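You operate a simulated robot arm through the tools that you are given. There is no shell and no other tool. Be economical: measure what you need, move in short steps, check, and stop when the job is done.

You run a simulated robot arm. Do the job below in one go: nothing can be reset, and whatever is moved stays where it is left.

## Task
Put things in order on the inner end of the plywood table. At the end: the red air valve stands where the green hose coupling stood; the green hose coupling from the inner end of the plywood table stands where the small box (marked "BOLTS") stood; the small box from the inner end of the plywood table stands on top of the clear measuring jug; the clear plastic bottle is on the black drip tray; whatever was shut is shut again. Leave all else as you found it, and nothing knocked over.

Only the result counts: the job must be done as asked and must still hold three seconds after the hand-in. Knocking over, shifting, dropping, spilling or breaking anything else fails it.

## Robot
A 7-joint arm with a two-finger parallel gripper, fixed in place. Base frame: the origin is at the foot of the arm, x ahead of it, y to its left, z up; the work surface is at about z = 0. Units: mm, degrees, N and s.
With the tool pointing down near the work surface it reaches from about 220 to 580 mm from the base axis. Its first joint turns from -66.0 to 66.0 degrees. Payload 2.5 kg.
The TCP is the grasp point between the finger pads, 23 mm short of the fingertips. In the tool frame z runs along the fingers and y along their closing line. The gripper opens to 94 mm. The fingers are 38 mm wide and 10 mm thick; the gripper's body (54 by 96 mm) begins 39 mm behind the TCP.
Orientation is told as [roll, pitch, yaw] about the base's x, y, z axes, in that order, counted from this pose: with the fingers straight down and closing along the base's y, the tool's x points along the base's -x, its y along +y and its z along -z.

## Interface
- The arm moves only by the tool step_arm. Its argument "steps" is one flat list of numbers, 7 for each row, row after row: the shift along the tool's x, y, z in mm, then the turn, a rotation vector about the tool's x, y, z in degrees, then the opening, from 0 (shut) to 1 (fully open). In form: [dx, dy, dz, rx, ry, rz, jaw, dx, dy, dz, rx, ry, rz, jaw, ...]. A call has 1 to 8 rows; each row shifts and turns the commanded pose from where the row before left it, along the tool's axes as they then stand. A row lasts 0.2 s, in which the tool goes at most 50 mm and 8.6 degrees; a call with a longer step from one row to the next is refused whole, and so is a gripper value outside its range. Where a pose cannot be reached the arm comes as near as it can. A force on the tool above 40 N (or 10 N above the force at the start of the call, whichever is more), or a blocked arm, ends the call early, and 0.2 s more pass. The fingers move at their own pace (about 108 mm/s each) and stop on an object; they squeeze with about 27 N. The grip force told is the motor's: it shows also when the fingers shut on nothing. Time passes only in rows, and 0.2 s behind the last, so rows that do not move let the fingers close. The reply holds the time, the measured pose of the TCP, the force on the tool along the base axes, the opening and the grip force, in the units named above and with some noise.
- Cameras (640 x 400 px; columns grow to the right, rows downward): "scene" is fixed at [113, -410.1, 532.2]; the picture's right is [0.85, -0.53, 0.00], its down [-0.36, -0.58, -0.73] and it looks along [0.39, 0.62, -0.68] (base axes); focal length 216 px, centre (320, 200). "wrist" rides on the gripper at [86, 16, -75] in the tool frame; the picture's right is [-0.18, 0.98, 0.00], its down [-0.58, -0.11, -0.81] and it looks along [-0.79, -0.15, 0.59] (tool axes); focal length 243 px, centre (320, 200). There is no depth. A picture from a camera that has moved, and an enlarged one, comes with that camera's place and axes in the base frame and with its lens.
- grab_frame(camera): a new picture of that camera. No time passes.
- inspect(camera, box): a new picture of the part [left, top, right, bottom] of that camera's present view, enlarged. No time passes.
- finish_job(): hands the job in; it is judged then, once.

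Go step by step. Nothing tells you positions but the pictures and the camera data: compare them with the known pose of the tool, close in by small moves and look again before you grip or let go. The budget is 120 turns and 76 pictures, counting those below and the enlarged ones. Unless the task says otherwise, let go and move clear before handing in, and close with one line.

The tools are called after "Emit:" by a JSON object that holds its "api" and its "payload". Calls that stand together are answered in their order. step_arm: Moves the arm, as the interface text tells. Its arguments: {"type":"object","properties":{"steps":{"type":"array","items":{"type":"number"}}},"required":["steps"]} The other tools are called the same way: grab_frame (camera) takes a picture; inspect (camera, box) takes an enlarged picture of a part of a camera's view; finish_job () hands the job in.

At the start:

```text
clock: 0.0
tcp_pos: [344.7, -100.5, 367.8]
ee_rot: [-0.1, -0.1, 0.1]
contact_force: [0.4, -0.4, -0.5]
opening: 94.1
gripper_force: 0.1
```

scene: 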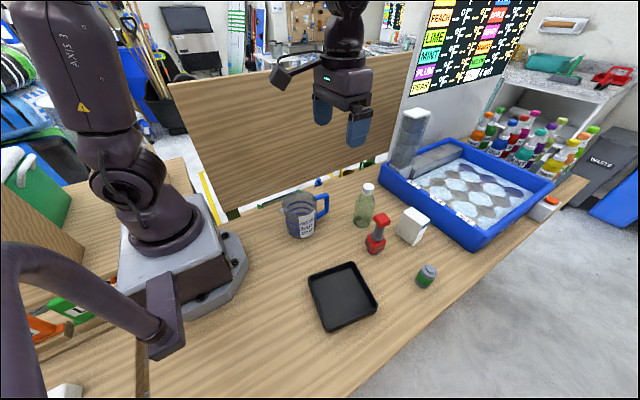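
wrist: 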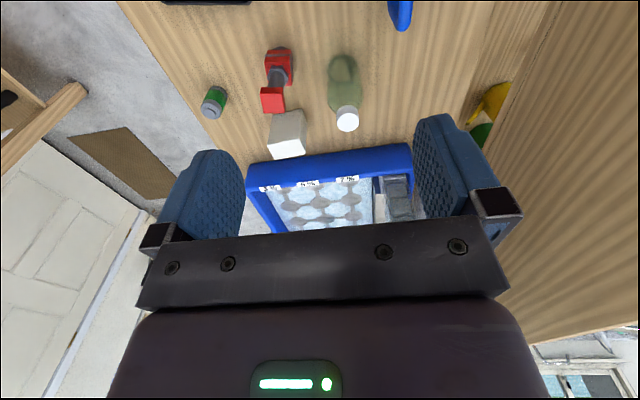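

I see the jug, bottle, red valve, white box, green coupling, black tray and the blue bin on the table. I'll take enlarged views to locate them precisely.

Emit:
{"api": "inspect", "payload": {"camera": "scene", "box": [270, 170, 470, 295]}}

Emit:
{"api": "inspect", "payload": {"camera": "wrist", "box": [180, 0, 420, 180]}}

Emit:
{"api": "inspect", "payload": {"camera": "scene", "box": [360, 90, 600, 240]}}

```text
3.20 times, centred on (370, 232) of scene
camera zoom: at [113.0, -410.1, 532.2], right [0.85, -0.53, 0.0], down [-0.36, -0.58, -0.73], along [0.39, 0.62, -0.68], focal length 690 px, centre (160, 96)
```

zoom: 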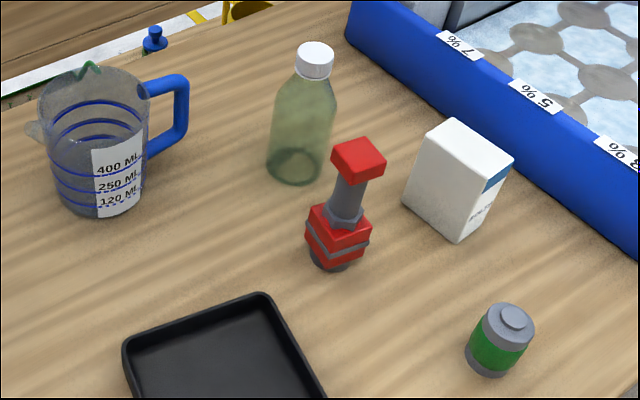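

```text
2.22 times, centred on (300, 90) of wrist
camera zoom: at [257.6, -84.2, 440.2], right [0.18, 0.98, 0.0], down [0.58, -0.11, 0.81], along [0.79, -0.15, -0.59], focal length 539 px, centre (364, 444)
```

zoom: 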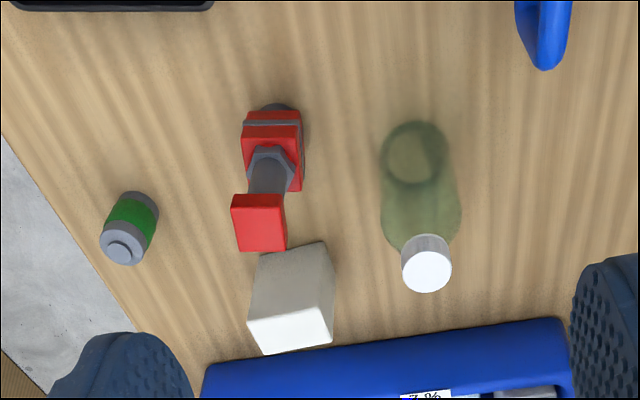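

```text
2.67 times, centred on (480, 165) of scene
camera zoom: at [113.0, -410.1, 532.2], right [0.85, -0.53, 0.0], down [-0.36, -0.58, -0.73], along [0.39, 0.62, -0.68], focal length 575 px, centre (-107, 293)
```

zoom: 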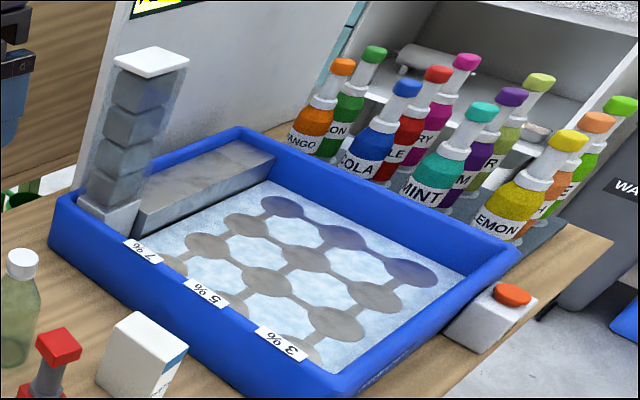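

Positions by triangulation: coupling ≈(474,-324), valve ≈(427,-184), box ≈(567,-202), bottle ≈(472,-84), jug ≈(291,-13), tray centre ≈(279,-245). I'll zoom in tighter on the box and the jug rim.

Emit:
{"api": "inspect", "payload": {"camera": "scene", "box": [270, 175, 340, 245]}}

Emit:
{"api": "inspect", "payload": {"camera": "scene", "box": [380, 195, 450, 295]}}

```text
5.71 times, centred on (305, 210) of scene
camera zoom: at [113.0, -410.1, 532.2], right [0.85, -0.53, 0.0], down [-0.36, -0.58, -0.73], along [0.39, 0.62, -0.68], focal length 1231 px, centre (406, 143)
```

zoom: 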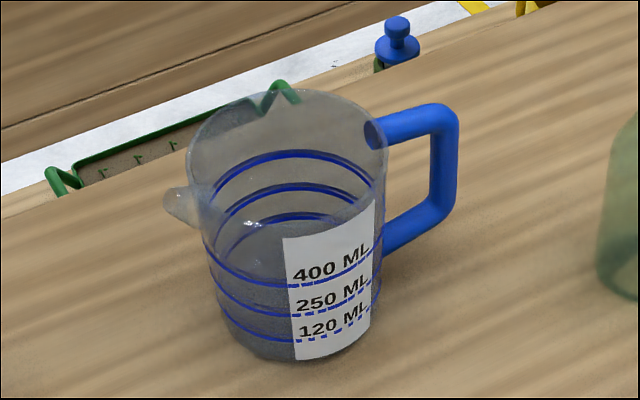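

```text
4.00 times, centred on (415, 245) of scene
camera zoom: at [113.0, -410.1, 532.2], right [0.85, -0.53, 0.0], down [-0.36, -0.58, -0.73], along [0.39, 0.62, -0.68], focal length 862 px, centre (-60, 20)
```

zoom: 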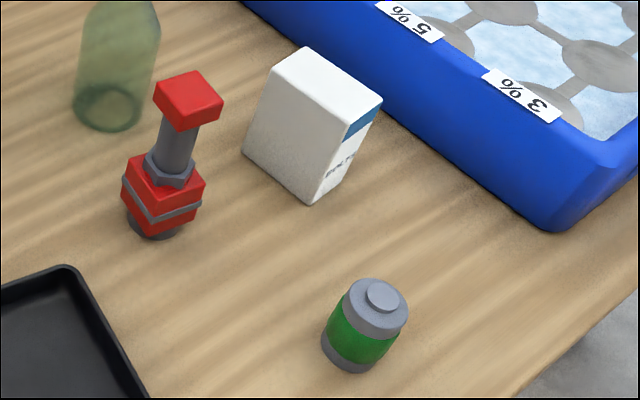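

The box is roughly 63×50×78 mm with its long side along y, near the blue bin's wall. The jug's rim is about 95 mm wide, so I need to see from above whether its top is open or lidded; I'll move the wrist camera over it.

Emit:
{"api": "step_arm", "payload": {"steps": [35, 28, 0, 0, 0, 0, 1, 35, 28, 0, 0, 0, 0, 1, 35, 28, 0, 0, 0, 0, 1, 0, 0, 0, 0, 0, 0, 1]}}

Emit:
{"api": "grab_frame", "payload": {"camera": "wrist"}}

```text
clock: 1.0
tcp_pos: [240.7, -17.7, 367.1]
ee_rot: [0.0, 0.0, 0.0]
contact_force: [0.6, 0.4, -0.1]
opening: 93.9
gripper_force: 0.1
```

```text
68 pictures are left
camera wrist: at [152.2, 0.4, 440.2], right [0.18, 0.98, 0.0], down [0.58, -0.11, 0.81], along [0.79, -0.15, -0.59], focal length 243 px, centre (320, 200)
```

wrist: 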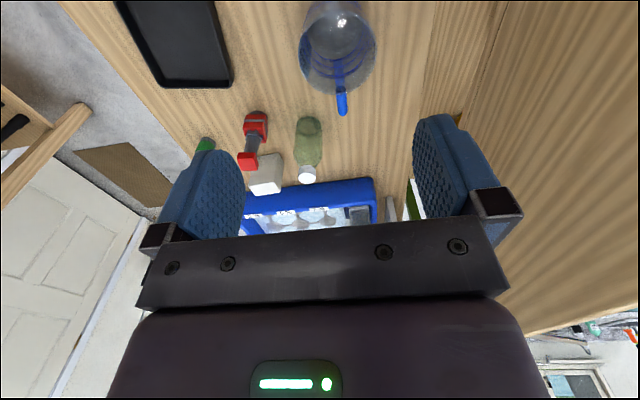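

The jug sits at the top of the view; enlarging it.

Emit:
{"api": "inspect", "payload": {"camera": "wrist", "box": [270, 0, 410, 120]}}

Emit:
{"api": "inspect", "payload": {"camera": "wrist", "box": [180, 90, 340, 210]}}

```text
3.33 times, centred on (340, 60) of wrist
camera zoom: at [152.2, 0.4, 440.2], right [0.18, 0.98, 0.0], down [0.58, -0.11, 0.81], along [0.79, -0.15, -0.59], focal length 809 px, centre (253, 667)
```

zoom: 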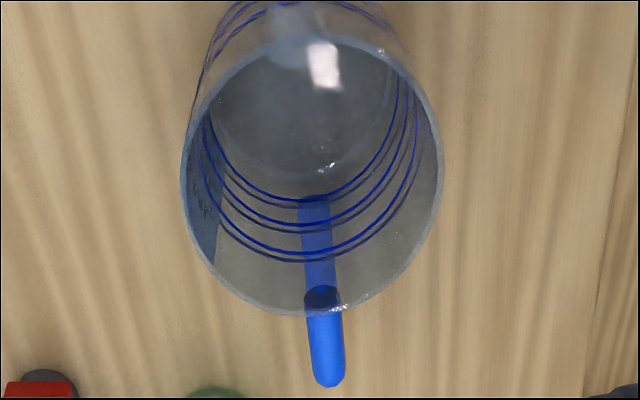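

```text
3.33 times, centred on (260, 150) of wrist
camera zoom: at [152.2, 0.4, 440.2], right [0.18, 0.98, 0.0], down [0.58, -0.11, 0.81], along [0.79, -0.15, -0.59], focal length 809 px, centre (520, 367)
```

zoom: 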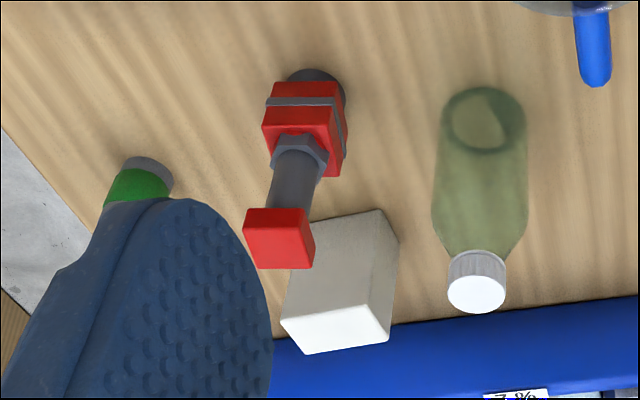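

The jug is open on top, so the box has to bridge its rim (about 95 mm). I plan to park the coupling, move the valve to the coupling's spot, then handle the box, the coupling and the bottle. First I move toward the coupling.

Emit:
{"api": "step_arm", "payload": {"steps": [-28, -37, 14, 0, 0, 0, 1, -28, -37, 14, 0, 0, 0, 1, -28, -37, 14, 0, 0, 0, 1, -28, -37, 14, 0, 0, 0, 1, -28, -37, 14, 0, 0, 0, 1, -28, -37, 14, 0, 0, 0, 1, -28, -37, 14, 0, 0, 0, 1, -28, -37, 14, 0, 0, 0, 1]}}

Emit:
{"api": "grab_frame", "payload": {"camera": "wrist"}}

```text
clock: 2.8
tcp_pos: [464.6, -312.7, 255.3]
ee_rot: [0.1, 0.1, 0.1]
contact_force: [0.4, 0.2, 0.0]
opening: 93.8
gripper_force: 0.0
```

```text
65 pictures are left
camera wrist: at [377.0, -296.2, 328.1], right [0.18, 0.98, 0.0], down [0.58, -0.11, 0.81], along [0.79, -0.15, -0.59], focal length 243 px, centre (320, 200)
```

wrist: 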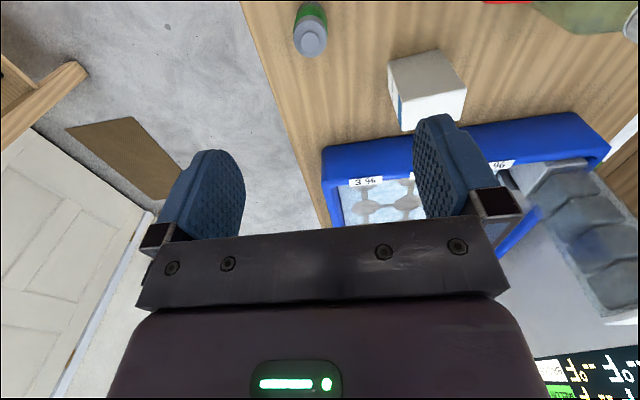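

Coupling refined to about (470,-323). Descending above it and looking again.

Emit:
{"api": "step_arm", "payload": {"steps": [-1, -3, 40, 0, 0, 0, 1, -1, -3, 40, 0, 0, 0, 1, -2, -4, 40, 0, 0, 0, 1, 0, 0, 35, 0, 0, 0, 1, 0, 0, 0, 0, 0, 0, 1]}}

Emit:
{"api": "grab_frame", "payload": {"camera": "wrist"}}

Emit:
{"api": "inspect", "payload": {"camera": "scene", "box": [380, 195, 480, 295]}}

```text
clock: 4.0
tcp_pos: [469.6, -321.5, 99.4]
ee_rot: [0.0, 0.0, 0.0]
contact_force: [-0.2, -0.1, 0.6]
opening: 94.2
gripper_force: 0.1
```

```text
64 pictures are left
camera wrist: at [381.1, -305.6, 172.2], right [0.18, 0.98, 0.0], down [0.58, -0.11, 0.81], along [0.79, -0.15, -0.59], focal length 243 px, centre (320, 200)
```

wrist: 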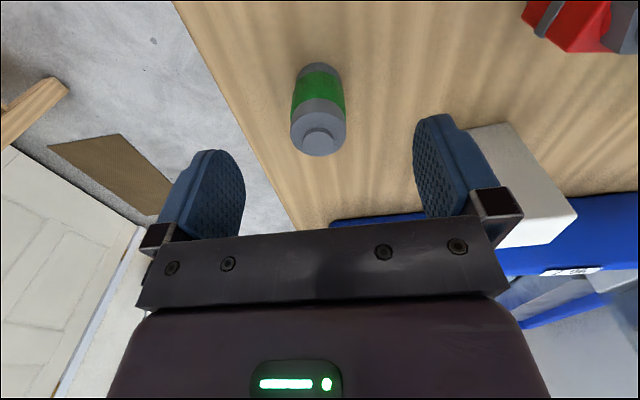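

```text
4.00 times, centred on (430, 245) of scene
camera zoom: at [113.0, -410.1, 532.2], right [0.85, -0.53, 0.0], down [-0.36, -0.58, -0.73], along [0.39, 0.62, -0.68], focal length 862 px, centre (-120, 20)
```

zoom: 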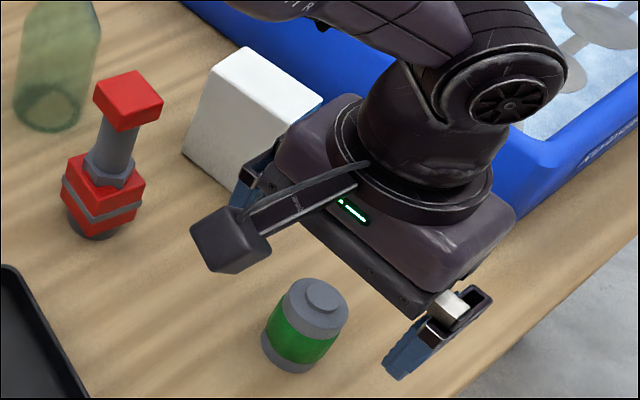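

The coupling lies directly below the tool at about (469,-322), some 55 mm tall. I descend to z≈30 and grip.

Emit:
{"api": "step_arm", "payload": {"steps": [0, 0, 35, 0, 0, 0, 1, 0, 0, 34, 0, 0, 0, 1, 0, 0, 0, 0, 0, 0, 1]}}

Emit:
{"api": "grab_frame", "payload": {"camera": "wrist"}}

```text
clock: 4.8
tcp_pos: [468.3, -323.7, 31.4]
ee_rot: [0.1, 0.0, 0.1]
contact_force: [0.2, 0.4, 0.1]
opening: 93.9
gripper_force: 0.0
```

```text
62 pictures are left
camera wrist: at [380.9, -306.0, 103.4], right [0.18, 0.98, 0.0], down [0.58, -0.11, 0.81], along [0.79, -0.15, -0.59], focal length 243 px, centre (320, 200)
```

wrist: 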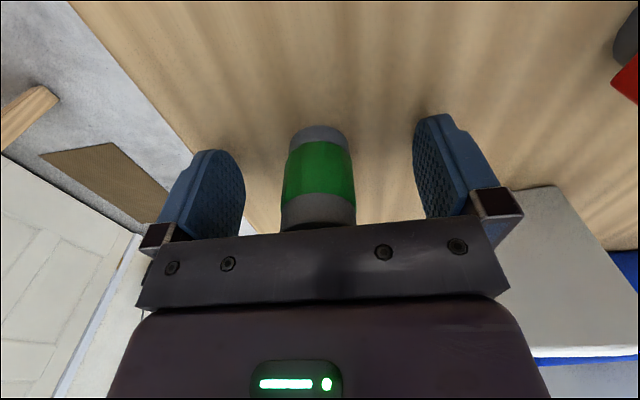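

Well centred. Closing.

Emit:
{"api": "step_arm", "payload": {"steps": [0, 0, 0, 0, 0, 0, 0, 0, 0, 0, 0, 0, 0, 0, 0, 0, 0, 0, 0, 0, 0]}}

```text
clock: 5.6
tcp_pos: [467.8, -322.8, 30.2]
ee_rot: [0.0, 0.0, 0.0]
contact_force: [-0.2, -0.6, 0.8]
opening: 33.5
gripper_force: 26.5
```

Gripped (33.5 mm). Lifting and carrying it to the parking spot at about (400,-95).

Emit:
{"api": "step_arm", "payload": {"steps": [0, 0, -15, 0, 0, 0, 0, 0, 0, -40, 0, 0, 0, 0, 0, 0, -45, 0, 0, 0, 0, 0, 0, -45, 0, 0, 0, 0, 0, 0, -35, 0, 0, 0, 0, 0, 0, 0, 0, 0, 0, 0]}}

Emit:
{"api": "step_arm", "payload": {"steps": [13.6, 45.6, 0, 0, 0, 0, 0, 13.6, 45.6, 0, 0, 0, 0, 0, 13.6, 45.6, 0, 0, 0, 0, 0, 13.6, 45.6, 0, 0, 0, 0, 0, 13.6, 45.6, 0, 0, 0, 0, 0, 0, 0, 0, 0, 0, 0, 0]}}

Emit:
{"api": "grab_frame", "payload": {"camera": "wrist"}}

Emit:
{"api": "grab_frame", "payload": {"camera": "scene"}}

```text
clock: 7.0
tcp_pos: [466.2, -322.2, 210.3]
ee_rot: [0.0, -0.1, 0.0]
contact_force: [-0.3, 1.4, -0.9]
opening: 33.4
gripper_force: 26.6
```

```text
clock: 8.4
tcp_pos: [399.2, -95.1, 211.0]
ee_rot: [0.0, -0.1, 0.0]
contact_force: [0.2, 0.4, -1.0]
opening: 33.4
gripper_force: 26.8
```

```text
61 pictures are left
camera wrist: at [311.9, -77.7, 284.5], right [0.18, 0.98, 0.0], down [0.58, -0.11, 0.81], along [0.79, -0.15, -0.59], focal length 243 px, centre (320, 200)
```

wrist: 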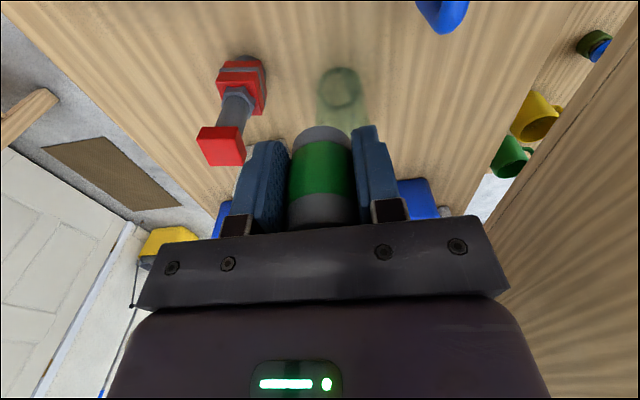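

```text
60 pictures are left
```

scene: 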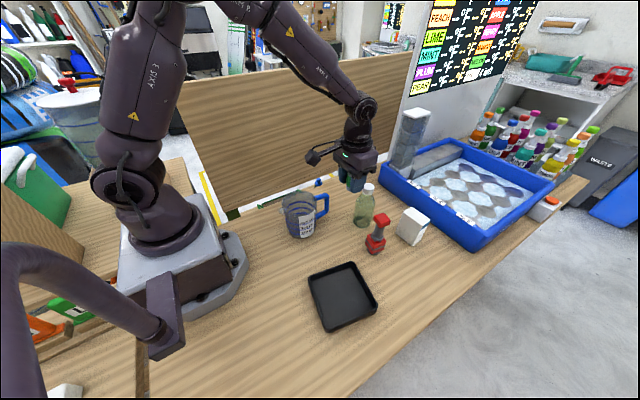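

This spot is tight for the camera beside the jug, so I'll park the coupling at about (450,30), which is clear.

Emit:
{"api": "step_arm", "payload": {"steps": [-17, 41.7, 0, 0, 0, 0, 0, -17, 41.7, 0, 0, 0, 0, 0, -17, 41.7, 0, 0, 0, 0, 0, 0, 0, 40, 0, 0, 0, 0, 0, 0, 40, 0, 0, 0, 0, 0, 0, 40, 0, 0, 0, 0, 0, 0, 30, 0, 0, 0, 0]}}

Emit:
{"api": "grab_frame", "payload": {"camera": "scene"}}

Emit:
{"api": "grab_frame", "payload": {"camera": "wrist"}}

```text
clock: 10.0
tcp_pos: [450.6, 29.8, 62.1]
ee_rot: [-0.1, -0.1, 0.1]
contact_force: [-0.4, 0.4, -0.8]
opening: 33.3
gripper_force: 27.5
```

```text
59 pictures are left
```

scene: 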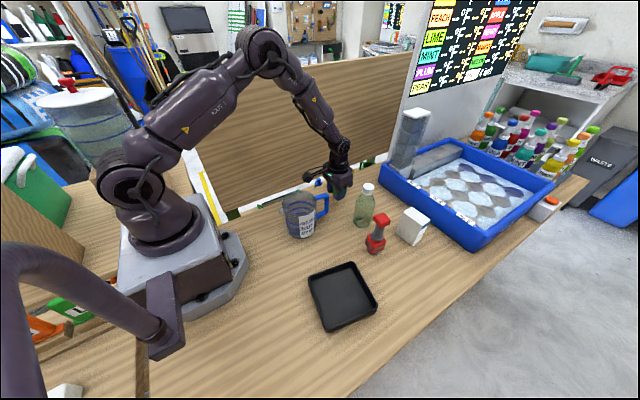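

```text
58 pictures are left
camera wrist: at [363.3, 47.4, 134.6], right [0.18, 0.98, 0.0], down [0.58, -0.11, 0.81], along [0.79, -0.15, -0.59], focal length 243 px, centre (320, 200)
```

wrist: 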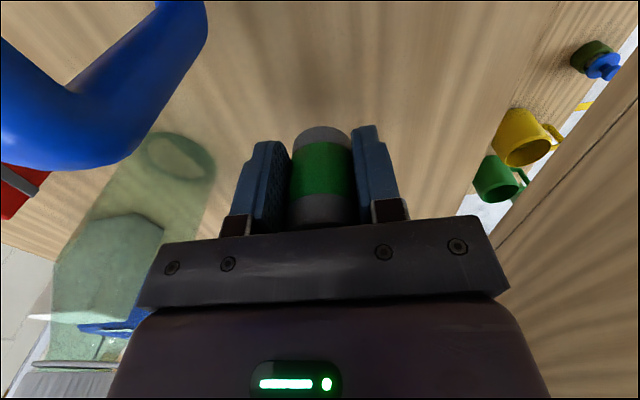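

The spot is free. Lowering the last 31 mm and releasing.

Emit:
{"api": "step_arm", "payload": {"steps": [0, 0, 20, 0, 0, 0, 0, 0, 0, 8, 0, 0, 0, 0, 0, 0, 3, 0, 0, 0, 0, 0, 0, 0, 0, 0, 0, 0, 0, 0, 0, 0, 0, 0, 0.75, 0, 0, 0, 0, 0, 0, 0.75]}}

Emit:
{"api": "step_arm", "payload": {"steps": [0, 0, -30, 0, 0, 0, 0.75, 0, 0, -45, 0, 0, 0, 0.75, 0, 0, -45, 0, 0, 0, 0.75, 0, 0, -45, 0, 0, 0, 0.75, 0, 0, -10, 0, 0, 0, 1]}}

Emit:
{"api": "grab_frame", "payload": {"camera": "wrist"}}

```text
clock: 11.4
tcp_pos: [451.2, 30.2, 29.2]
ee_rot: [0.0, -0.1, 0.0]
contact_force: [0.8, -0.2, 0.1]
opening: 70.4
gripper_force: 0.1
```

```text
clock: 12.6
tcp_pos: [450.0, 30.1, 205.0]
ee_rot: [0.0, -0.1, 0.0]
contact_force: [-0.3, 1.1, 0.8]
opening: 93.9
gripper_force: 0.0
```

```text
57 pictures are left
camera wrist: at [363.0, 47.1, 278.7], right [0.18, 0.98, 0.0], down [0.58, -0.11, 0.81], along [0.79, -0.15, -0.59], focal length 243 px, centre (320, 200)
```

wrist: 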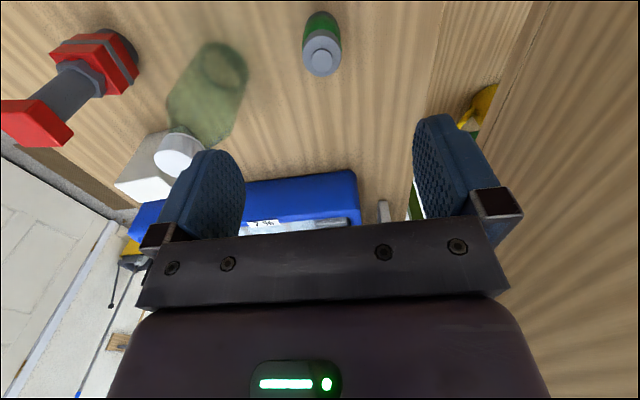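

Coupling parked upright. Next I go above the valve and look at it from the wrist.

Emit:
{"api": "step_arm", "payload": {"steps": [6, -42.6, -9, 0, 0, 0, 1, 6, -42.6, -9, 0, 0, 0, 1, 6, -42.6, -9, 0, 0, 0, 1, 6, -42.6, -9, 0, 0, 0, 1, 6, -42.6, -9, 0, 0, 0, 1, 0, 0, 0, 0, 0, 0, 1]}}

Emit:
{"api": "grab_frame", "payload": {"camera": "wrist"}}

Emit:
{"api": "inspect", "payload": {"camera": "wrist", "box": [260, 0, 400, 120]}}

```text
clock: 14.0
tcp_pos: [419.9, -184.0, 249.5]
ee_rot: [0.1, 0.0, 0.0]
contact_force: [0.3, 0.0, 1.3]
opening: 94.0
gripper_force: 0.0
```

```text
56 pictures are left
camera wrist: at [333.1, -166.7, 323.8], right [0.18, 0.98, 0.0], down [0.58, -0.11, 0.81], along [0.79, -0.15, -0.59], focal length 243 px, centre (320, 200)
```

wrist: 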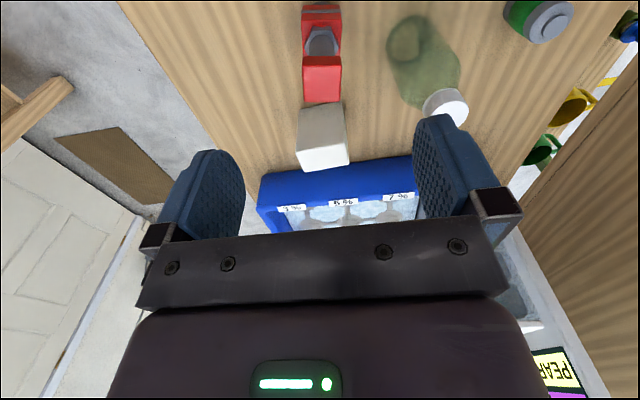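

```text
3.33 times, centred on (330, 60) of wrist
camera zoom: at [333.1, -166.7, 323.8], right [0.18, 0.98, 0.0], down [0.58, -0.11, 0.81], along [0.79, -0.15, -0.59], focal length 809 px, centre (287, 667)
```

zoom: 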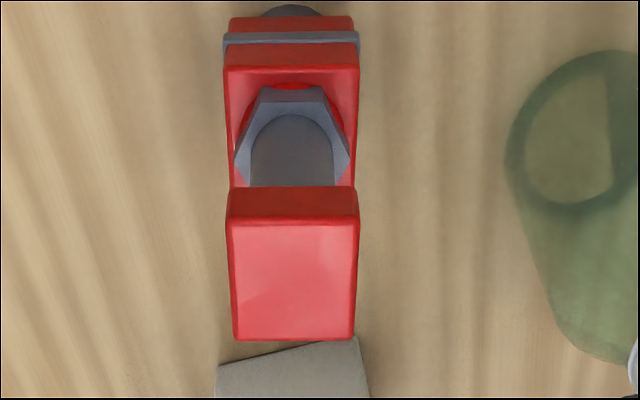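

The valve's head is a square block turned about −10° from the base axes, centre about (430,-184), top at z≈138. I yaw the tool to match, lower a bit and check.

Emit:
{"api": "step_arm", "payload": {"steps": [-3, 0, 25, 0, 0, 5.2, 1, -3, 0, 25, 0, 0, 5.2, 1, 0, 0, 20, 0, 0, 0, 1, 0, 0, 0, 0, 0, 0, 1]}}

Emit:
{"api": "grab_frame", "payload": {"camera": "wrist"}}

Emit:
{"api": "inspect", "payload": {"camera": "scene", "box": [330, 170, 430, 270]}}

```text
clock: 15.0
tcp_pos: [425.9, -183.3, 180.2]
ee_rot: [0.0, 0.1, -10.4]
contact_force: [0.4, 0.8, 0.1]
opening: 94.0
gripper_force: 0.0
```

```text
54 pictures are left
camera wrist: at [343.6, -151.0, 253.1], right [0.36, 0.93, 0.0], down [0.55, -0.21, 0.81], along [0.75, -0.29, -0.59], focal length 243 px, centre (320, 200)
```

wrist: 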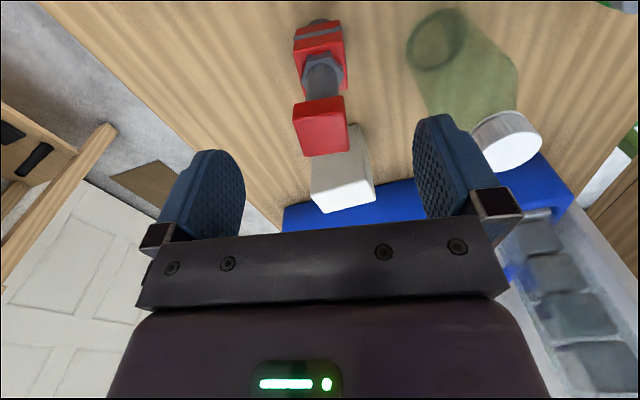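

```text
4.00 times, centred on (380, 220) of scene
camera zoom: at [113.0, -410.1, 532.2], right [0.85, -0.53, 0.0], down [-0.36, -0.58, -0.73], along [0.39, 0.62, -0.68], focal length 862 px, centre (80, 120)
```

zoom: 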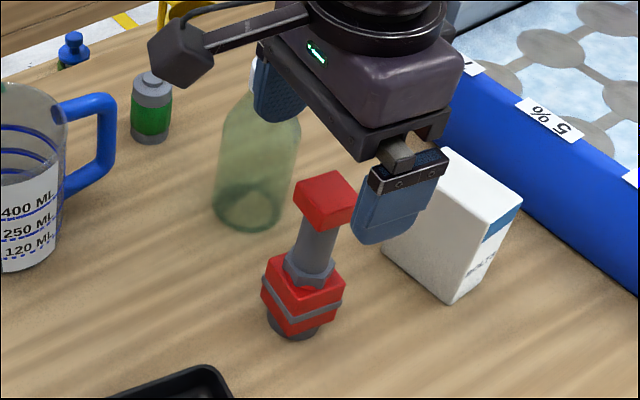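

The head is centred under the tool at (427,-182). Descending 58 mm to grip the head at z≈122.

Emit:
{"api": "step_arm", "payload": {"steps": [-1, 1, 30, 0, 0, 0, 1, 0, 0, 28, 0, 0, 0, 1, 0, 0, 0, 0, 0, 0, 1]}}

Emit:
{"api": "grab_frame", "payload": {"camera": "wrist"}}

Emit:
{"api": "inspect", "payload": {"camera": "scene", "box": [330, 170, 430, 270]}}

```text
clock: 15.8
tcp_pos: [428.0, -182.5, 122.3]
ee_rot: [0.0, 0.0, -10.3]
contact_force: [-0.9, 1.0, -0.5]
opening: 93.9
gripper_force: 0.0
```

```text
52 pictures are left
camera wrist: at [344.2, -150.0, 195.0], right [0.36, 0.93, 0.0], down [0.55, -0.21, 0.81], along [0.75, -0.29, -0.59], focal length 243 px, centre (320, 200)
```

wrist: 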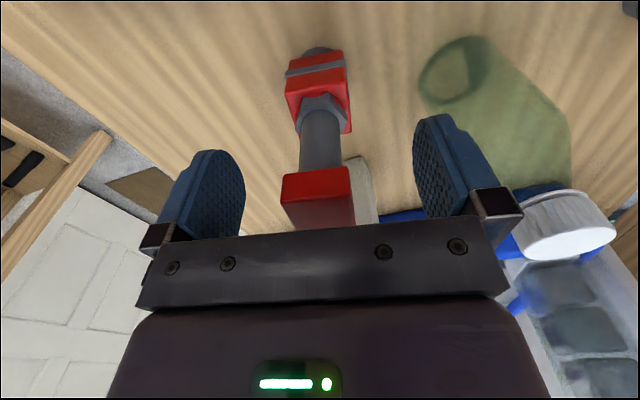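

```text
4.00 times, centred on (380, 220) of scene
camera zoom: at [113.0, -410.1, 532.2], right [0.85, -0.53, 0.0], down [-0.36, -0.58, -0.73], along [0.39, 0.62, -0.68], focal length 862 px, centre (80, 120)
```

zoom: 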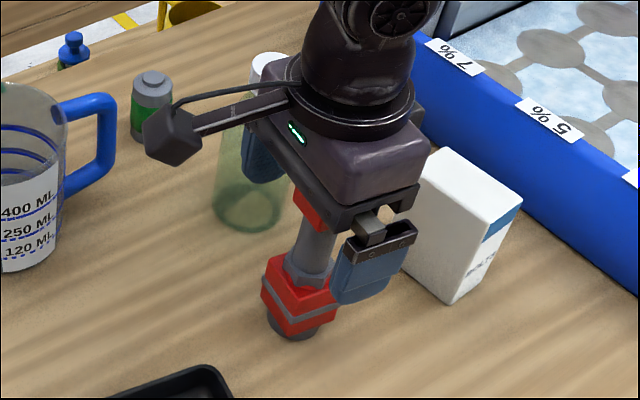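

The head's lower edge appears slightly above the pad centre, so I raise the tool 13 mm to centre on the head before closing.

Emit:
{"api": "step_arm", "payload": {"steps": [0, 0, -13, 0, 0, 0, 1, 0, 0, 0, 0, 0, 0, 1]}}

Emit:
{"api": "inspect", "payload": {"camera": "wrist", "box": [220, 60, 420, 240]}}

```text
clock: 16.4
tcp_pos: [427.0, -182.7, 135.0]
ee_rot: [0.0, 0.0, -10.4]
contact_force: [0.1, 0.0, -0.3]
opening: 94.0
gripper_force: 0.1
```

```text
2.22 times, centred on (320, 150) of wrist
camera zoom: at [344.2, -150.0, 208.5], right [0.36, 0.93, 0.0], down [0.55, -0.21, 0.81], along [0.75, -0.29, -0.59], focal length 539 px, centre (320, 311)
```

zoom: 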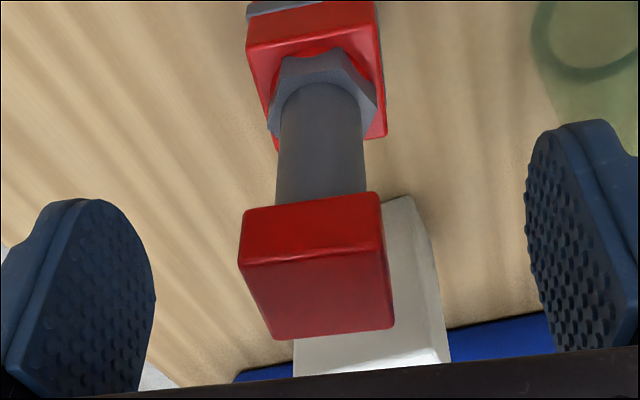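

The head is between the pads (z≈130–145), centred. Closing.

Emit:
{"api": "step_arm", "payload": {"steps": [2, 0, 0, 0, 0, 0, 0.6, 0, 0, 0, 0, 0, 0, 0, 0, 0, 0, 0, 0, 0, 0, 0, 0, 0, 0, 0, 0, 0]}}

```text
clock: 17.4
tcp_pos: [424.9, -180.9, 135.2]
ee_rot: [-0.1, 0.0, -10.4]
contact_force: [-0.2, -0.3, 1.7]
opening: 29.1
gripper_force: 27.1
```

Valve gripped (29 mm). Lifting and carrying it to the coupling's old place (469,-322).

Emit:
{"api": "step_arm", "payload": {"steps": [0, 0, -15, 0, 0, 0, 0, 0, 0, -30, 0, 0, 0, 0, -17, -32.7, 0, 0, 0, 0, 0, -17, -32.7, 0, 0, 0, 0, 0, -17, -32.7, 0, 0, 0, 0, 0, -16.7, -32.8, 0, 0, 0, 0, 0, 0, 0, 0, 0, 0, 0, 0]}}

Emit:
{"api": "grab_frame", "payload": {"camera": "wrist"}}

Emit:
{"api": "inspect", "payload": {"camera": "scene", "box": [380, 195, 480, 295]}}

```text
clock: 19.0
tcp_pos: [468.0, -322.5, 178.6]
ee_rot: [0.0, 0.0, -10.4]
contact_force: [1.5, 0.0, -1.6]
opening: 29.5
gripper_force: 26.9
```

```text
49 pictures are left
camera wrist: at [386.6, -290.6, 253.0], right [0.36, 0.93, 0.0], down [0.55, -0.21, 0.81], along [0.75, -0.29, -0.59], focal length 243 px, centre (320, 200)
```

wrist: 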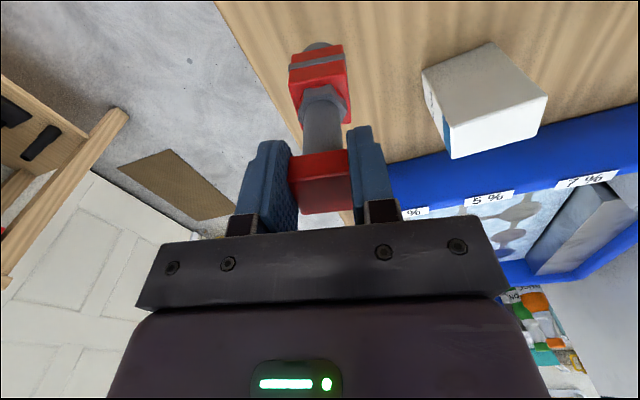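

```text
4.00 times, centred on (430, 245) of scene
camera zoom: at [113.0, -410.2, 532.2], right [0.85, -0.53, 0.0], down [-0.36, -0.58, -0.73], along [0.39, 0.62, -0.68], focal length 862 px, centre (-120, 20)
```

zoom: 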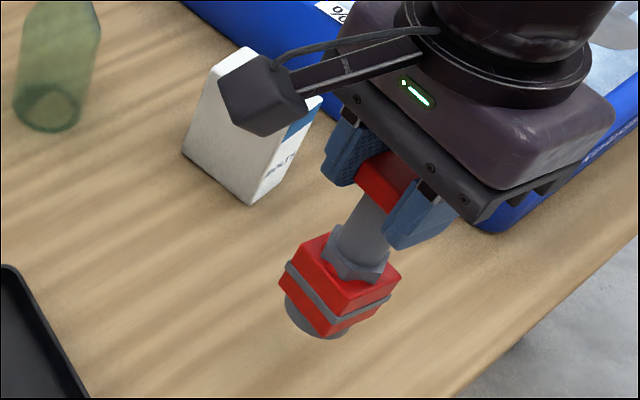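

Positioned. Lowering 43 mm to set the valve down.

Emit:
{"api": "step_arm", "payload": {"steps": [0, 0, 25, 0, 0, 0, 0, 0, 0, 12, 0, 0, 0, 0, 0, 0, 5, 0, 0, 0, 0, 0, 0, 1.5, 0, 0, 0, 0, 0, 0, 0, 0, 0, 0, 0]}}

Emit:
{"api": "inspect", "payload": {"camera": "scene", "box": [380, 195, 480, 295]}}

```text
clock: 20.2
tcp_pos: [470.2, -324.0, 137.0]
ee_rot: [0.1, 0.0, -10.4]
contact_force: [0.0, 0.4, -3.1]
opening: 28.8
gripper_force: 26.8
```

```text
4.00 times, centred on (430, 245) of scene
camera zoom: at [113.0, -410.1, 532.2], right [0.85, -0.53, 0.0], down [-0.36, -0.58, -0.73], along [0.39, 0.62, -0.68], focal length 862 px, centre (-120, 20)
```

zoom: 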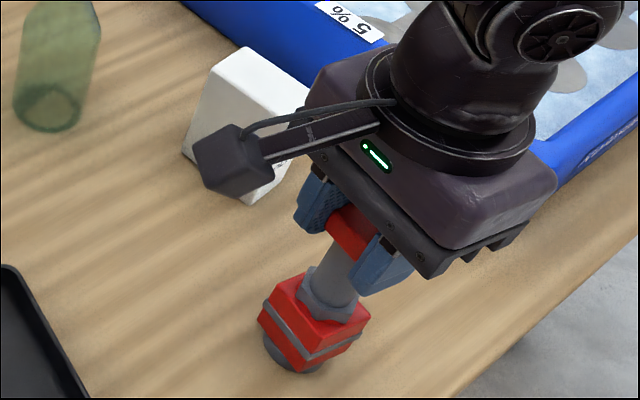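

Nearly down. Lowering in 1 mm steps to feel contact.

Emit:
{"api": "step_arm", "payload": {"steps": [0, 0, 1, 0, 0, 0, 0, 0, 0, 1, 0, 0, 0, 0, 0, 0, 0, 0, 0, 0, 0]}}

```text
clock: 21.0
tcp_pos: [470.0, -323.4, 135.4]
ee_rot: [0.0, 0.0, -10.3]
contact_force: [-3.3, 1.6, 5.5]
opening: 29.3
gripper_force: 27.7
```

Contact felt. Releasing gently and rising clear.

Emit:
{"api": "step_arm", "payload": {"steps": [0, 0, 0, 0, 0, 0, 0.4, 0, 0, 0, 0, 0, 0, 0.6, 0, 0, 0, 0, 0, 0, 0.6, 0, 0, -30, 0, 0, 0, 0.6, 0, 0, -45, 0, 0, 0, 0.6, 0, 0, -45, 0, 0, 0, 0.6]}}

Emit:
{"api": "grab_frame", "payload": {"camera": "wrist"}}

Emit:
{"api": "inspect", "payload": {"camera": "scene", "box": [340, 190, 480, 295]}}

```text
clock: 22.4
tcp_pos: [469.9, -323.6, 254.1]
ee_rot: [0.0, -0.1, -10.3]
contact_force: [-0.3, -0.3, -1.3]
opening: 56.6
gripper_force: 0.0
```

```text
46 pictures are left
camera wrist: at [386.7, -291.7, 328.4], right [0.36, 0.93, 0.0], down [0.55, -0.21, 0.81], along [0.75, -0.29, -0.59], focal length 243 px, centre (320, 200)
```

wrist: 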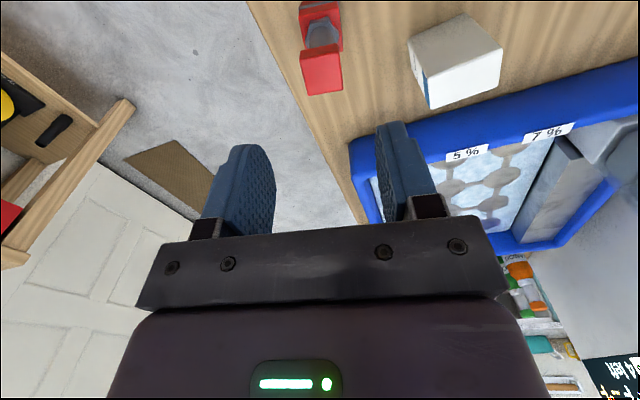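

```text
3.81 times, centred on (410, 242) of scene
camera zoom: at [113.0, -410.1, 532.2], right [0.85, -0.53, 0.0], down [-0.36, -0.58, -0.73], along [0.39, 0.62, -0.68], focal length 821 px, centre (-23, 38)
```

zoom: 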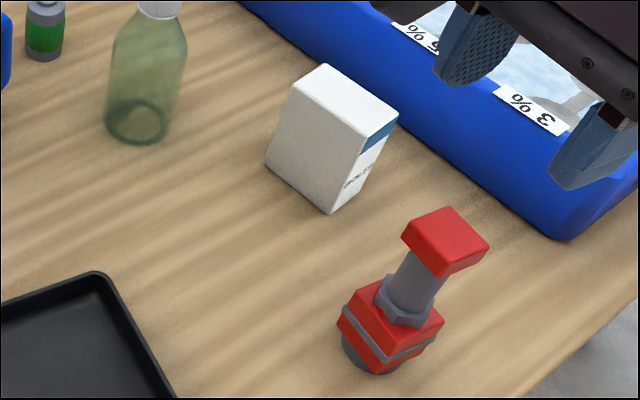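

The valve stands in place. Turning the tool back and moving toward the box for a close look.

Emit:
{"api": "step_arm", "payload": {"steps": [0, 0, 0, 0, 0, -5.2, 1, 0, 0, 0, 0, 0, -5.2, 1, -10, 39.3, 0, 0, 0, 0, 1, -10, 39.3, 10, 0, 0, 0, 1, -10, 39.3, 40, 0, 0, 0, 1, 0, 0, 30, 0, 0, 0, 1, 0, 0, 0, 0, 0, 0, 1]}}

Emit:
{"api": "grab_frame", "payload": {"camera": "wrist"}}

Emit:
{"api": "inspect", "payload": {"camera": "wrist", "box": [240, 60, 420, 220]}}

```text
refused: row 5 steps farther than a row can; nothing moved
```

```text
44 pictures are left
camera wrist: at [386.7, -291.7, 328.4], right [0.36, 0.93, 0.0], down [0.55, -0.21, 0.81], along [0.75, -0.29, -0.59], focal length 243 px, centre (320, 200)
```

wrist: 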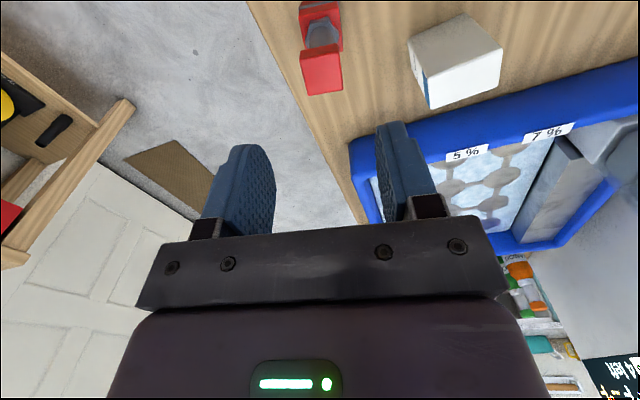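

```text
2.50 times, centred on (330, 140) of wrist
camera zoom: at [386.7, -291.7, 328.4], right [0.36, 0.93, 0.0], down [0.55, -0.21, 0.81], along [0.75, -0.29, -0.59], focal length 606 px, centre (295, 350)
```

zoom: 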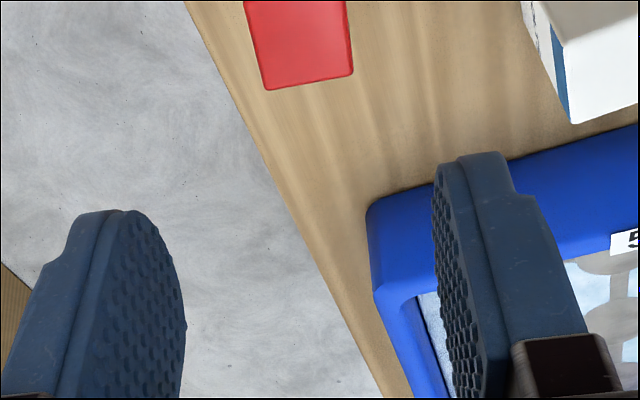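

The call was refused for one oversized row; repeating with smaller rows.

Emit:
{"api": "step_arm", "payload": {"steps": [0, 0, 0, 0, 0, -5.2, 1, 0, 0, 0, 0, 0, -5.2, 1, -10, 39.3, 0, 0, 0, 0, 1, -10, 39.3, 10, 0, 0, 0, 1, -10, 39.3, 15, 0, 0, 0, 1, 0, 0, 30, 0, 0, 0, 1, 0, 0, 0, 0, 0, 0, 1]}}

Emit:
{"api": "inspect", "payload": {"camera": "wrist", "box": [240, 40, 440, 220]}}

```text
clock: 24.0
tcp_pos: [500.5, -206.3, 199.3]
ee_rot: [0.0, 0.1, 0.1]
contact_force: [0.6, 0.7, -0.6]
opening: 94.0
gripper_force: 0.1
```

```text
2.22 times, centred on (340, 130) of wrist
camera zoom: at [412.7, -188.8, 273.1], right [0.18, 0.98, 0.0], down [0.58, -0.11, 0.81], along [0.79, -0.15, -0.59], focal length 539 px, centre (276, 356)
```

zoom: 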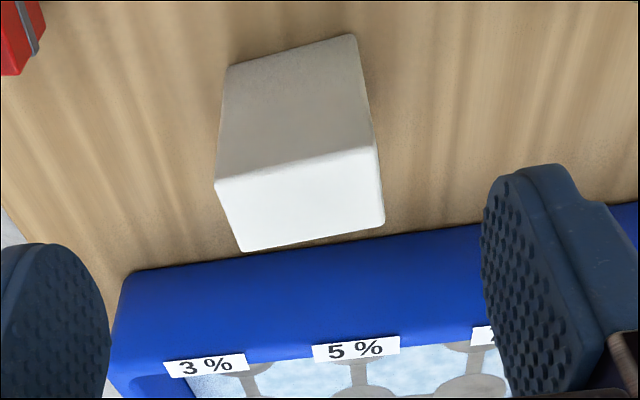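

The box measures about 62 (y) × 39 (x) × 90 mm tall, centre (554,-205), yawed +4°. I tilt the tool 25° outward and yaw 4° to approach it.

Emit:
{"api": "step_arm", "payload": {"steps": [0, 0, 0, 0, 0, -4, 1, 0, 0, 0, 0, -8.3, 0, 1, 0, 0, 0, 0, -8.3, 0, 1, 0, 0, 0, 0, -8.4, 0, 1, 0, 0, 0, 0, 0, 0, 1]}}

Emit:
{"api": "grab_frame", "payload": {"camera": "wrist"}}

```text
clock: 25.2
tcp_pos: [499.5, -205.6, 199.4]
ee_rot: [0.1, -25.1, 4.0]
contact_force: [0.1, 0.1, -0.2]
opening: 94.3
gripper_force: 0.0
```

```text
41 pictures are left
camera wrist: at [387.6, -196.5, 229.1], right [0.1, 0.99, 0.08], down [0.19, -0.1, 0.98], along [0.98, -0.08, -0.2], focal length 243 px, centre (320, 200)
```

wrist: 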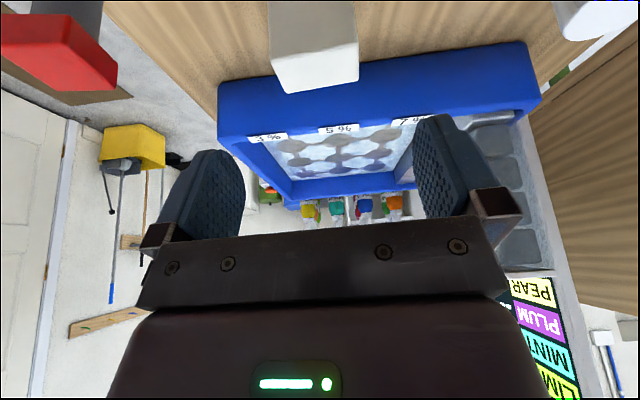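

Approach direction set. Aligning sideways, then coming halfway down along the fingers.

Emit:
{"api": "step_arm", "payload": {"steps": [11, -1.2, 20, 0, 0, 0, 1, 11, -1.3, 20, 0, 0, 0, 1, 0, 0, 40, 0, 0, 0, 1, 0, 0, 20, 0, 0, 0, 1, 0, 0, 0, 0, 0, 0, 1]}}

Emit:
{"api": "grab_frame", "payload": {"camera": "wrist"}}

Emit:
{"api": "inspect", "payload": {"camera": "scene", "box": [360, 170, 460, 270]}}

```text
clock: 26.4
tcp_pos: [522.4, -205.4, 99.9]
ee_rot: [0.1, -24.9, 4.0]
contact_force: [0.9, 0.7, 0.1]
opening: 94.0
gripper_force: 0.1
```

```text
40 pictures are left
camera wrist: at [410.7, -196.5, 129.0], right [0.1, 0.99, 0.08], down [0.19, -0.1, 0.98], along [0.98, -0.08, -0.2], focal length 243 px, centre (320, 200)
```

wrist: 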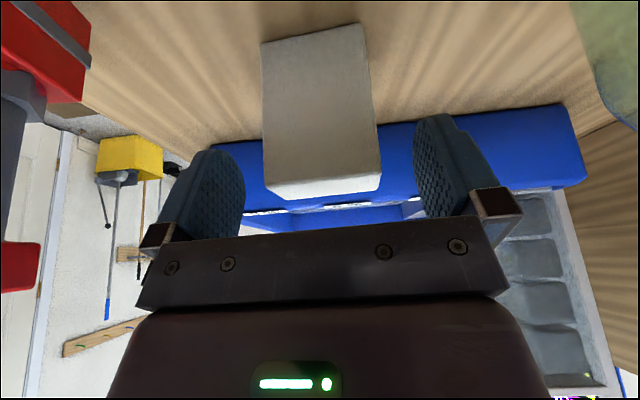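

```text
4.00 times, centred on (410, 220) of scene
camera zoom: at [113.0, -410.1, 532.2], right [0.85, -0.53, 0.0], down [-0.36, -0.58, -0.73], along [0.39, 0.62, -0.68], focal length 862 px, centre (-40, 120)
```

zoom: 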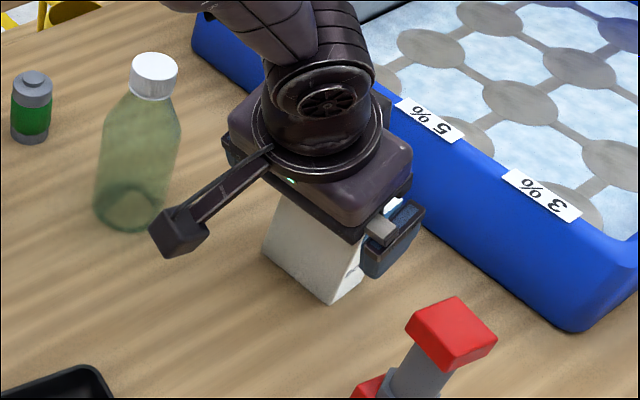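

Box well centred between the fingers. Moving in the final 43 mm to z≈62, then closing.

Emit:
{"api": "step_arm", "payload": {"steps": [-3.5, 0, 22, 0, 0, 0, 1, 0, 0, 21.5, 0, 0, 0, 1, 0, 0, 0, 0, 0, 0, 1]}}

Emit:
{"api": "grab_frame", "payload": {"camera": "wrist"}}

```text
clock: 27.2
tcp_pos: [543.4, -205.7, 61.6]
ee_rot: [0.0, -25.1, 4.0]
contact_force: [-0.1, -0.5, -0.8]
opening: 93.9
gripper_force: 0.1
```

```text
38 pictures are left
camera wrist: at [431.6, -195.2, 90.9], right [0.1, 0.99, 0.08], down [0.19, -0.1, 0.98], along [0.98, -0.08, -0.2], focal length 243 px, centre (320, 200)
```

wrist: 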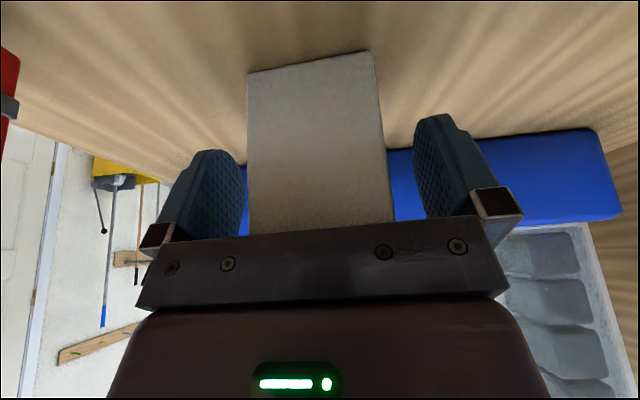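

Close on the box; its base centre is recorded as (555,-204).

Emit:
{"api": "step_arm", "payload": {"steps": [0, 0, 0, 0, 0, 0, 0.5, 0, 0, 0, 0, 0, 0, 0, 0, 0, 0, 0, 0, 0, 0, 0, 0, 0, 0, 0, 0, 0]}}

```text
clock: 28.2
tcp_pos: [543.7, -206.1, 61.2]
ee_rot: [0.0, -25.1, 4.0]
contact_force: [0.3, -0.7, 0.7]
opening: 64.9
gripper_force: 26.7
```

Box gripped (65 mm). Lifting straight up 200 mm.

Emit:
{"api": "step_arm", "payload": {"steps": [-6.3, 0, -13.6, 0, 0, 0, 0, -16.9, 0, -36.2, 0, 0, 0, 0, -16.9, 0, -36.2, 0, 0, 0, 0, -16.9, 0, -36.2, 0, 0, 0, 0, -16.9, 0, -36.2, 0, 0, 0, 0, -10.6, 0, -22.7, 0, 0, 0, 0, 0, 0, 0, 0, 0, 0, 0]}}

Emit:
{"api": "inspect", "payload": {"camera": "scene", "box": [300, 90, 480, 270]}}

```text
clock: 29.8
tcp_pos: [544.8, -204.4, 261.3]
ee_rot: [0.0, -25.0, 4.0]
contact_force: [0.2, 0.1, -2.1]
opening: 64.9
gripper_force: 26.9
```

```text
2.22 times, centred on (390, 180) of scene
camera zoom: at [113.0, -410.1, 532.2], right [0.85, -0.53, 0.0], down [-0.36, -0.58, -0.73], along [0.39, 0.62, -0.68], focal length 479 px, centre (164, 244)
```

zoom: 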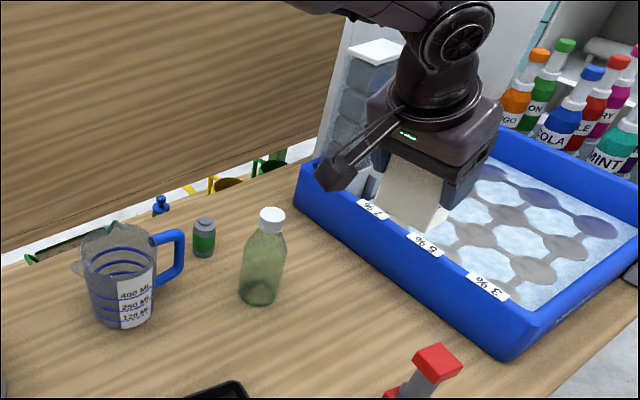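

Carrying the box above the jug for a check of how its rim can support the box.

Emit:
{"api": "step_arm", "payload": {"steps": [32.1, 31.1, -15, 0, 0, 0, 0, 32.1, 31.1, -15, 0, 0, 0, 0, 32.1, 31.1, -15, 0, 0, 0, 0, 32.1, 31.1, -15, 0, 0, 0, 0, 32.1, 31.1, -15, 0, 0, 0, 0, 32.1, 31.1, -15, 0, 0, 0, 0, 32.1, 31.1, -15, 0, 0, 0, 0, 0, 0, 0, 0, 0, 0, 0]}}

Emit:
{"api": "inspect", "payload": {"camera": "scene", "box": [210, 90, 390, 270]}}

Emit:
{"api": "grab_frame", "payload": {"camera": "wrist"}}

```text
clock: 31.6
tcp_pos: [280.6, -3.0, 261.2]
ee_rot: [0.0, -25.0, 4.0]
contact_force: [0.3, -0.1, -2.4]
opening: 64.9
gripper_force: 26.8
```

```text
2.22 times, centred on (300, 180) of scene
camera zoom: at [113.0, -410.1, 532.2], right [0.85, -0.53, 0.0], down [-0.36, -0.58, -0.73], along [0.39, 0.62, -0.68], focal length 479 px, centre (364, 244)
```

zoom: 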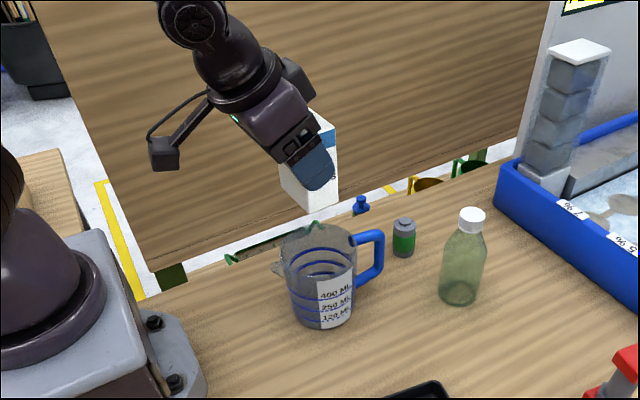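

```text
35 pictures are left
camera wrist: at [168.1, 5.9, 291.0], right [0.1, 0.99, 0.08], down [0.19, -0.1, 0.98], along [0.98, -0.08, -0.2], focal length 243 px, centre (320, 200)
```

wrist: 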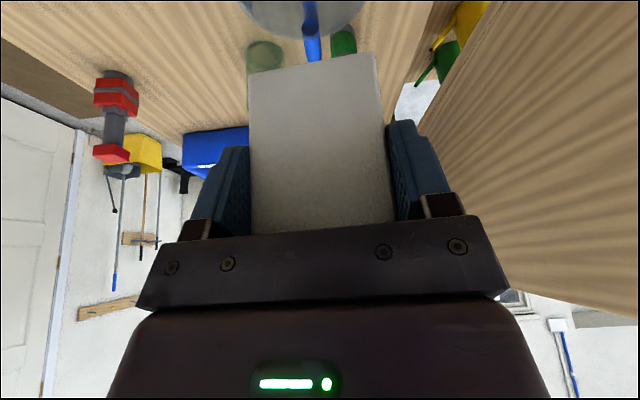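

Reachable. Lowering toward the rim and checking clearance.

Emit:
{"api": "step_arm", "payload": {"steps": [15.5, 0, 33.2, 0, 0, 0, 0, 13.5, 0, 29, 0, 0, 0, 0, 0, 0, 0, 0, 0, 0, 0]}}

Emit:
{"api": "inspect", "payload": {"camera": "scene", "box": [240, 140, 360, 260]}}

Emit:
{"api": "inspect", "payload": {"camera": "wrist", "box": [200, 0, 440, 180]}}

```text
clock: 32.4
tcp_pos: [292.7, -4.0, 195.0]
ee_rot: [0.0, -24.8, 4.0]
contact_force: [0.4, 0.4, -2.3]
opening: 64.7
gripper_force: 27.2
out of reach, approached as far as the arm can: row 1, 2
```

```text
3.33 times, centred on (300, 200) of scene
camera zoom: at [113.0, -410.1, 532.2], right [0.85, -0.53, 0.0], down [-0.36, -0.58, -0.73], along [0.39, 0.62, -0.68], focal length 718 px, centre (387, 200)
```

zoom: 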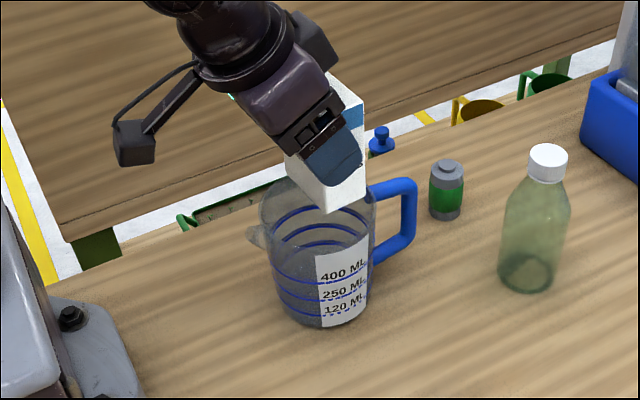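

```text
2.22 times, centred on (320, 90) of wrist
camera zoom: at [181.4, 4.5, 225.5], right [0.1, 0.99, 0.08], down [0.2, -0.1, 0.98], along [0.98, -0.08, -0.2], focal length 539 px, centre (320, 444)
```

zoom: 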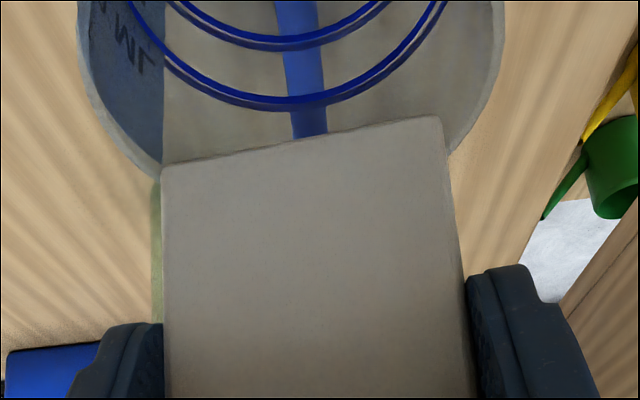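

With this tilt the arm can't get closer in over the jug. I'll set the box down upright on the free spot at about (420,-195) to regrasp it; first back up.

Emit:
{"api": "step_arm", "payload": {"steps": [-16.9, 0, -36.2, 0, 0, 0, 0, -8.5, 0, -18.1, 0, 0, 0, 0, 0, 0, 0, 0, 0, 0, 0]}}

```text
clock: 33.2
tcp_pos: [293.6, -7.2, 256.3]
ee_rot: [0.0, -25.0, 3.9]
contact_force: [-0.4, -0.1, -1.7]
opening: 64.7
gripper_force: 27.1
```

Moving over to the free spot.

Emit:
{"api": "step_arm", "payload": {"steps": [-18.5, -39.5, 8.6, 0, 0, 0, 0, -18.5, -39.5, 8.6, 0, 0, 0, 0, -18.5, -39.5, 8.6, 0, 0, 0, 0, -18.5, -39.5, 8.6, 0, 0, 0, 0, -18.5, -39.5, 8.6, 0, 0, 0, 0, 16.9, 0, 36.2, 0, 0, 0, 0, 16.9, 0, 36.2, 0, 0, 0, 0, 0, 0, 0, 0, 0, 0, 0]}}

Emit:
{"api": "grab_frame", "payload": {"camera": "scene"}}

```text
clock: 35.0
tcp_pos: [411.5, -194.9, 175.9]
ee_rot: [0.1, -25.0, 4.0]
contact_force: [0.4, 0.5, -1.6]
opening: 64.8
gripper_force: 27.3
```

```text
32 pictures are left
```

scene: 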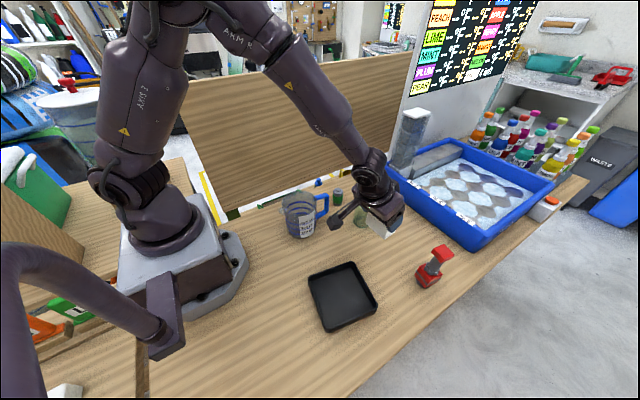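

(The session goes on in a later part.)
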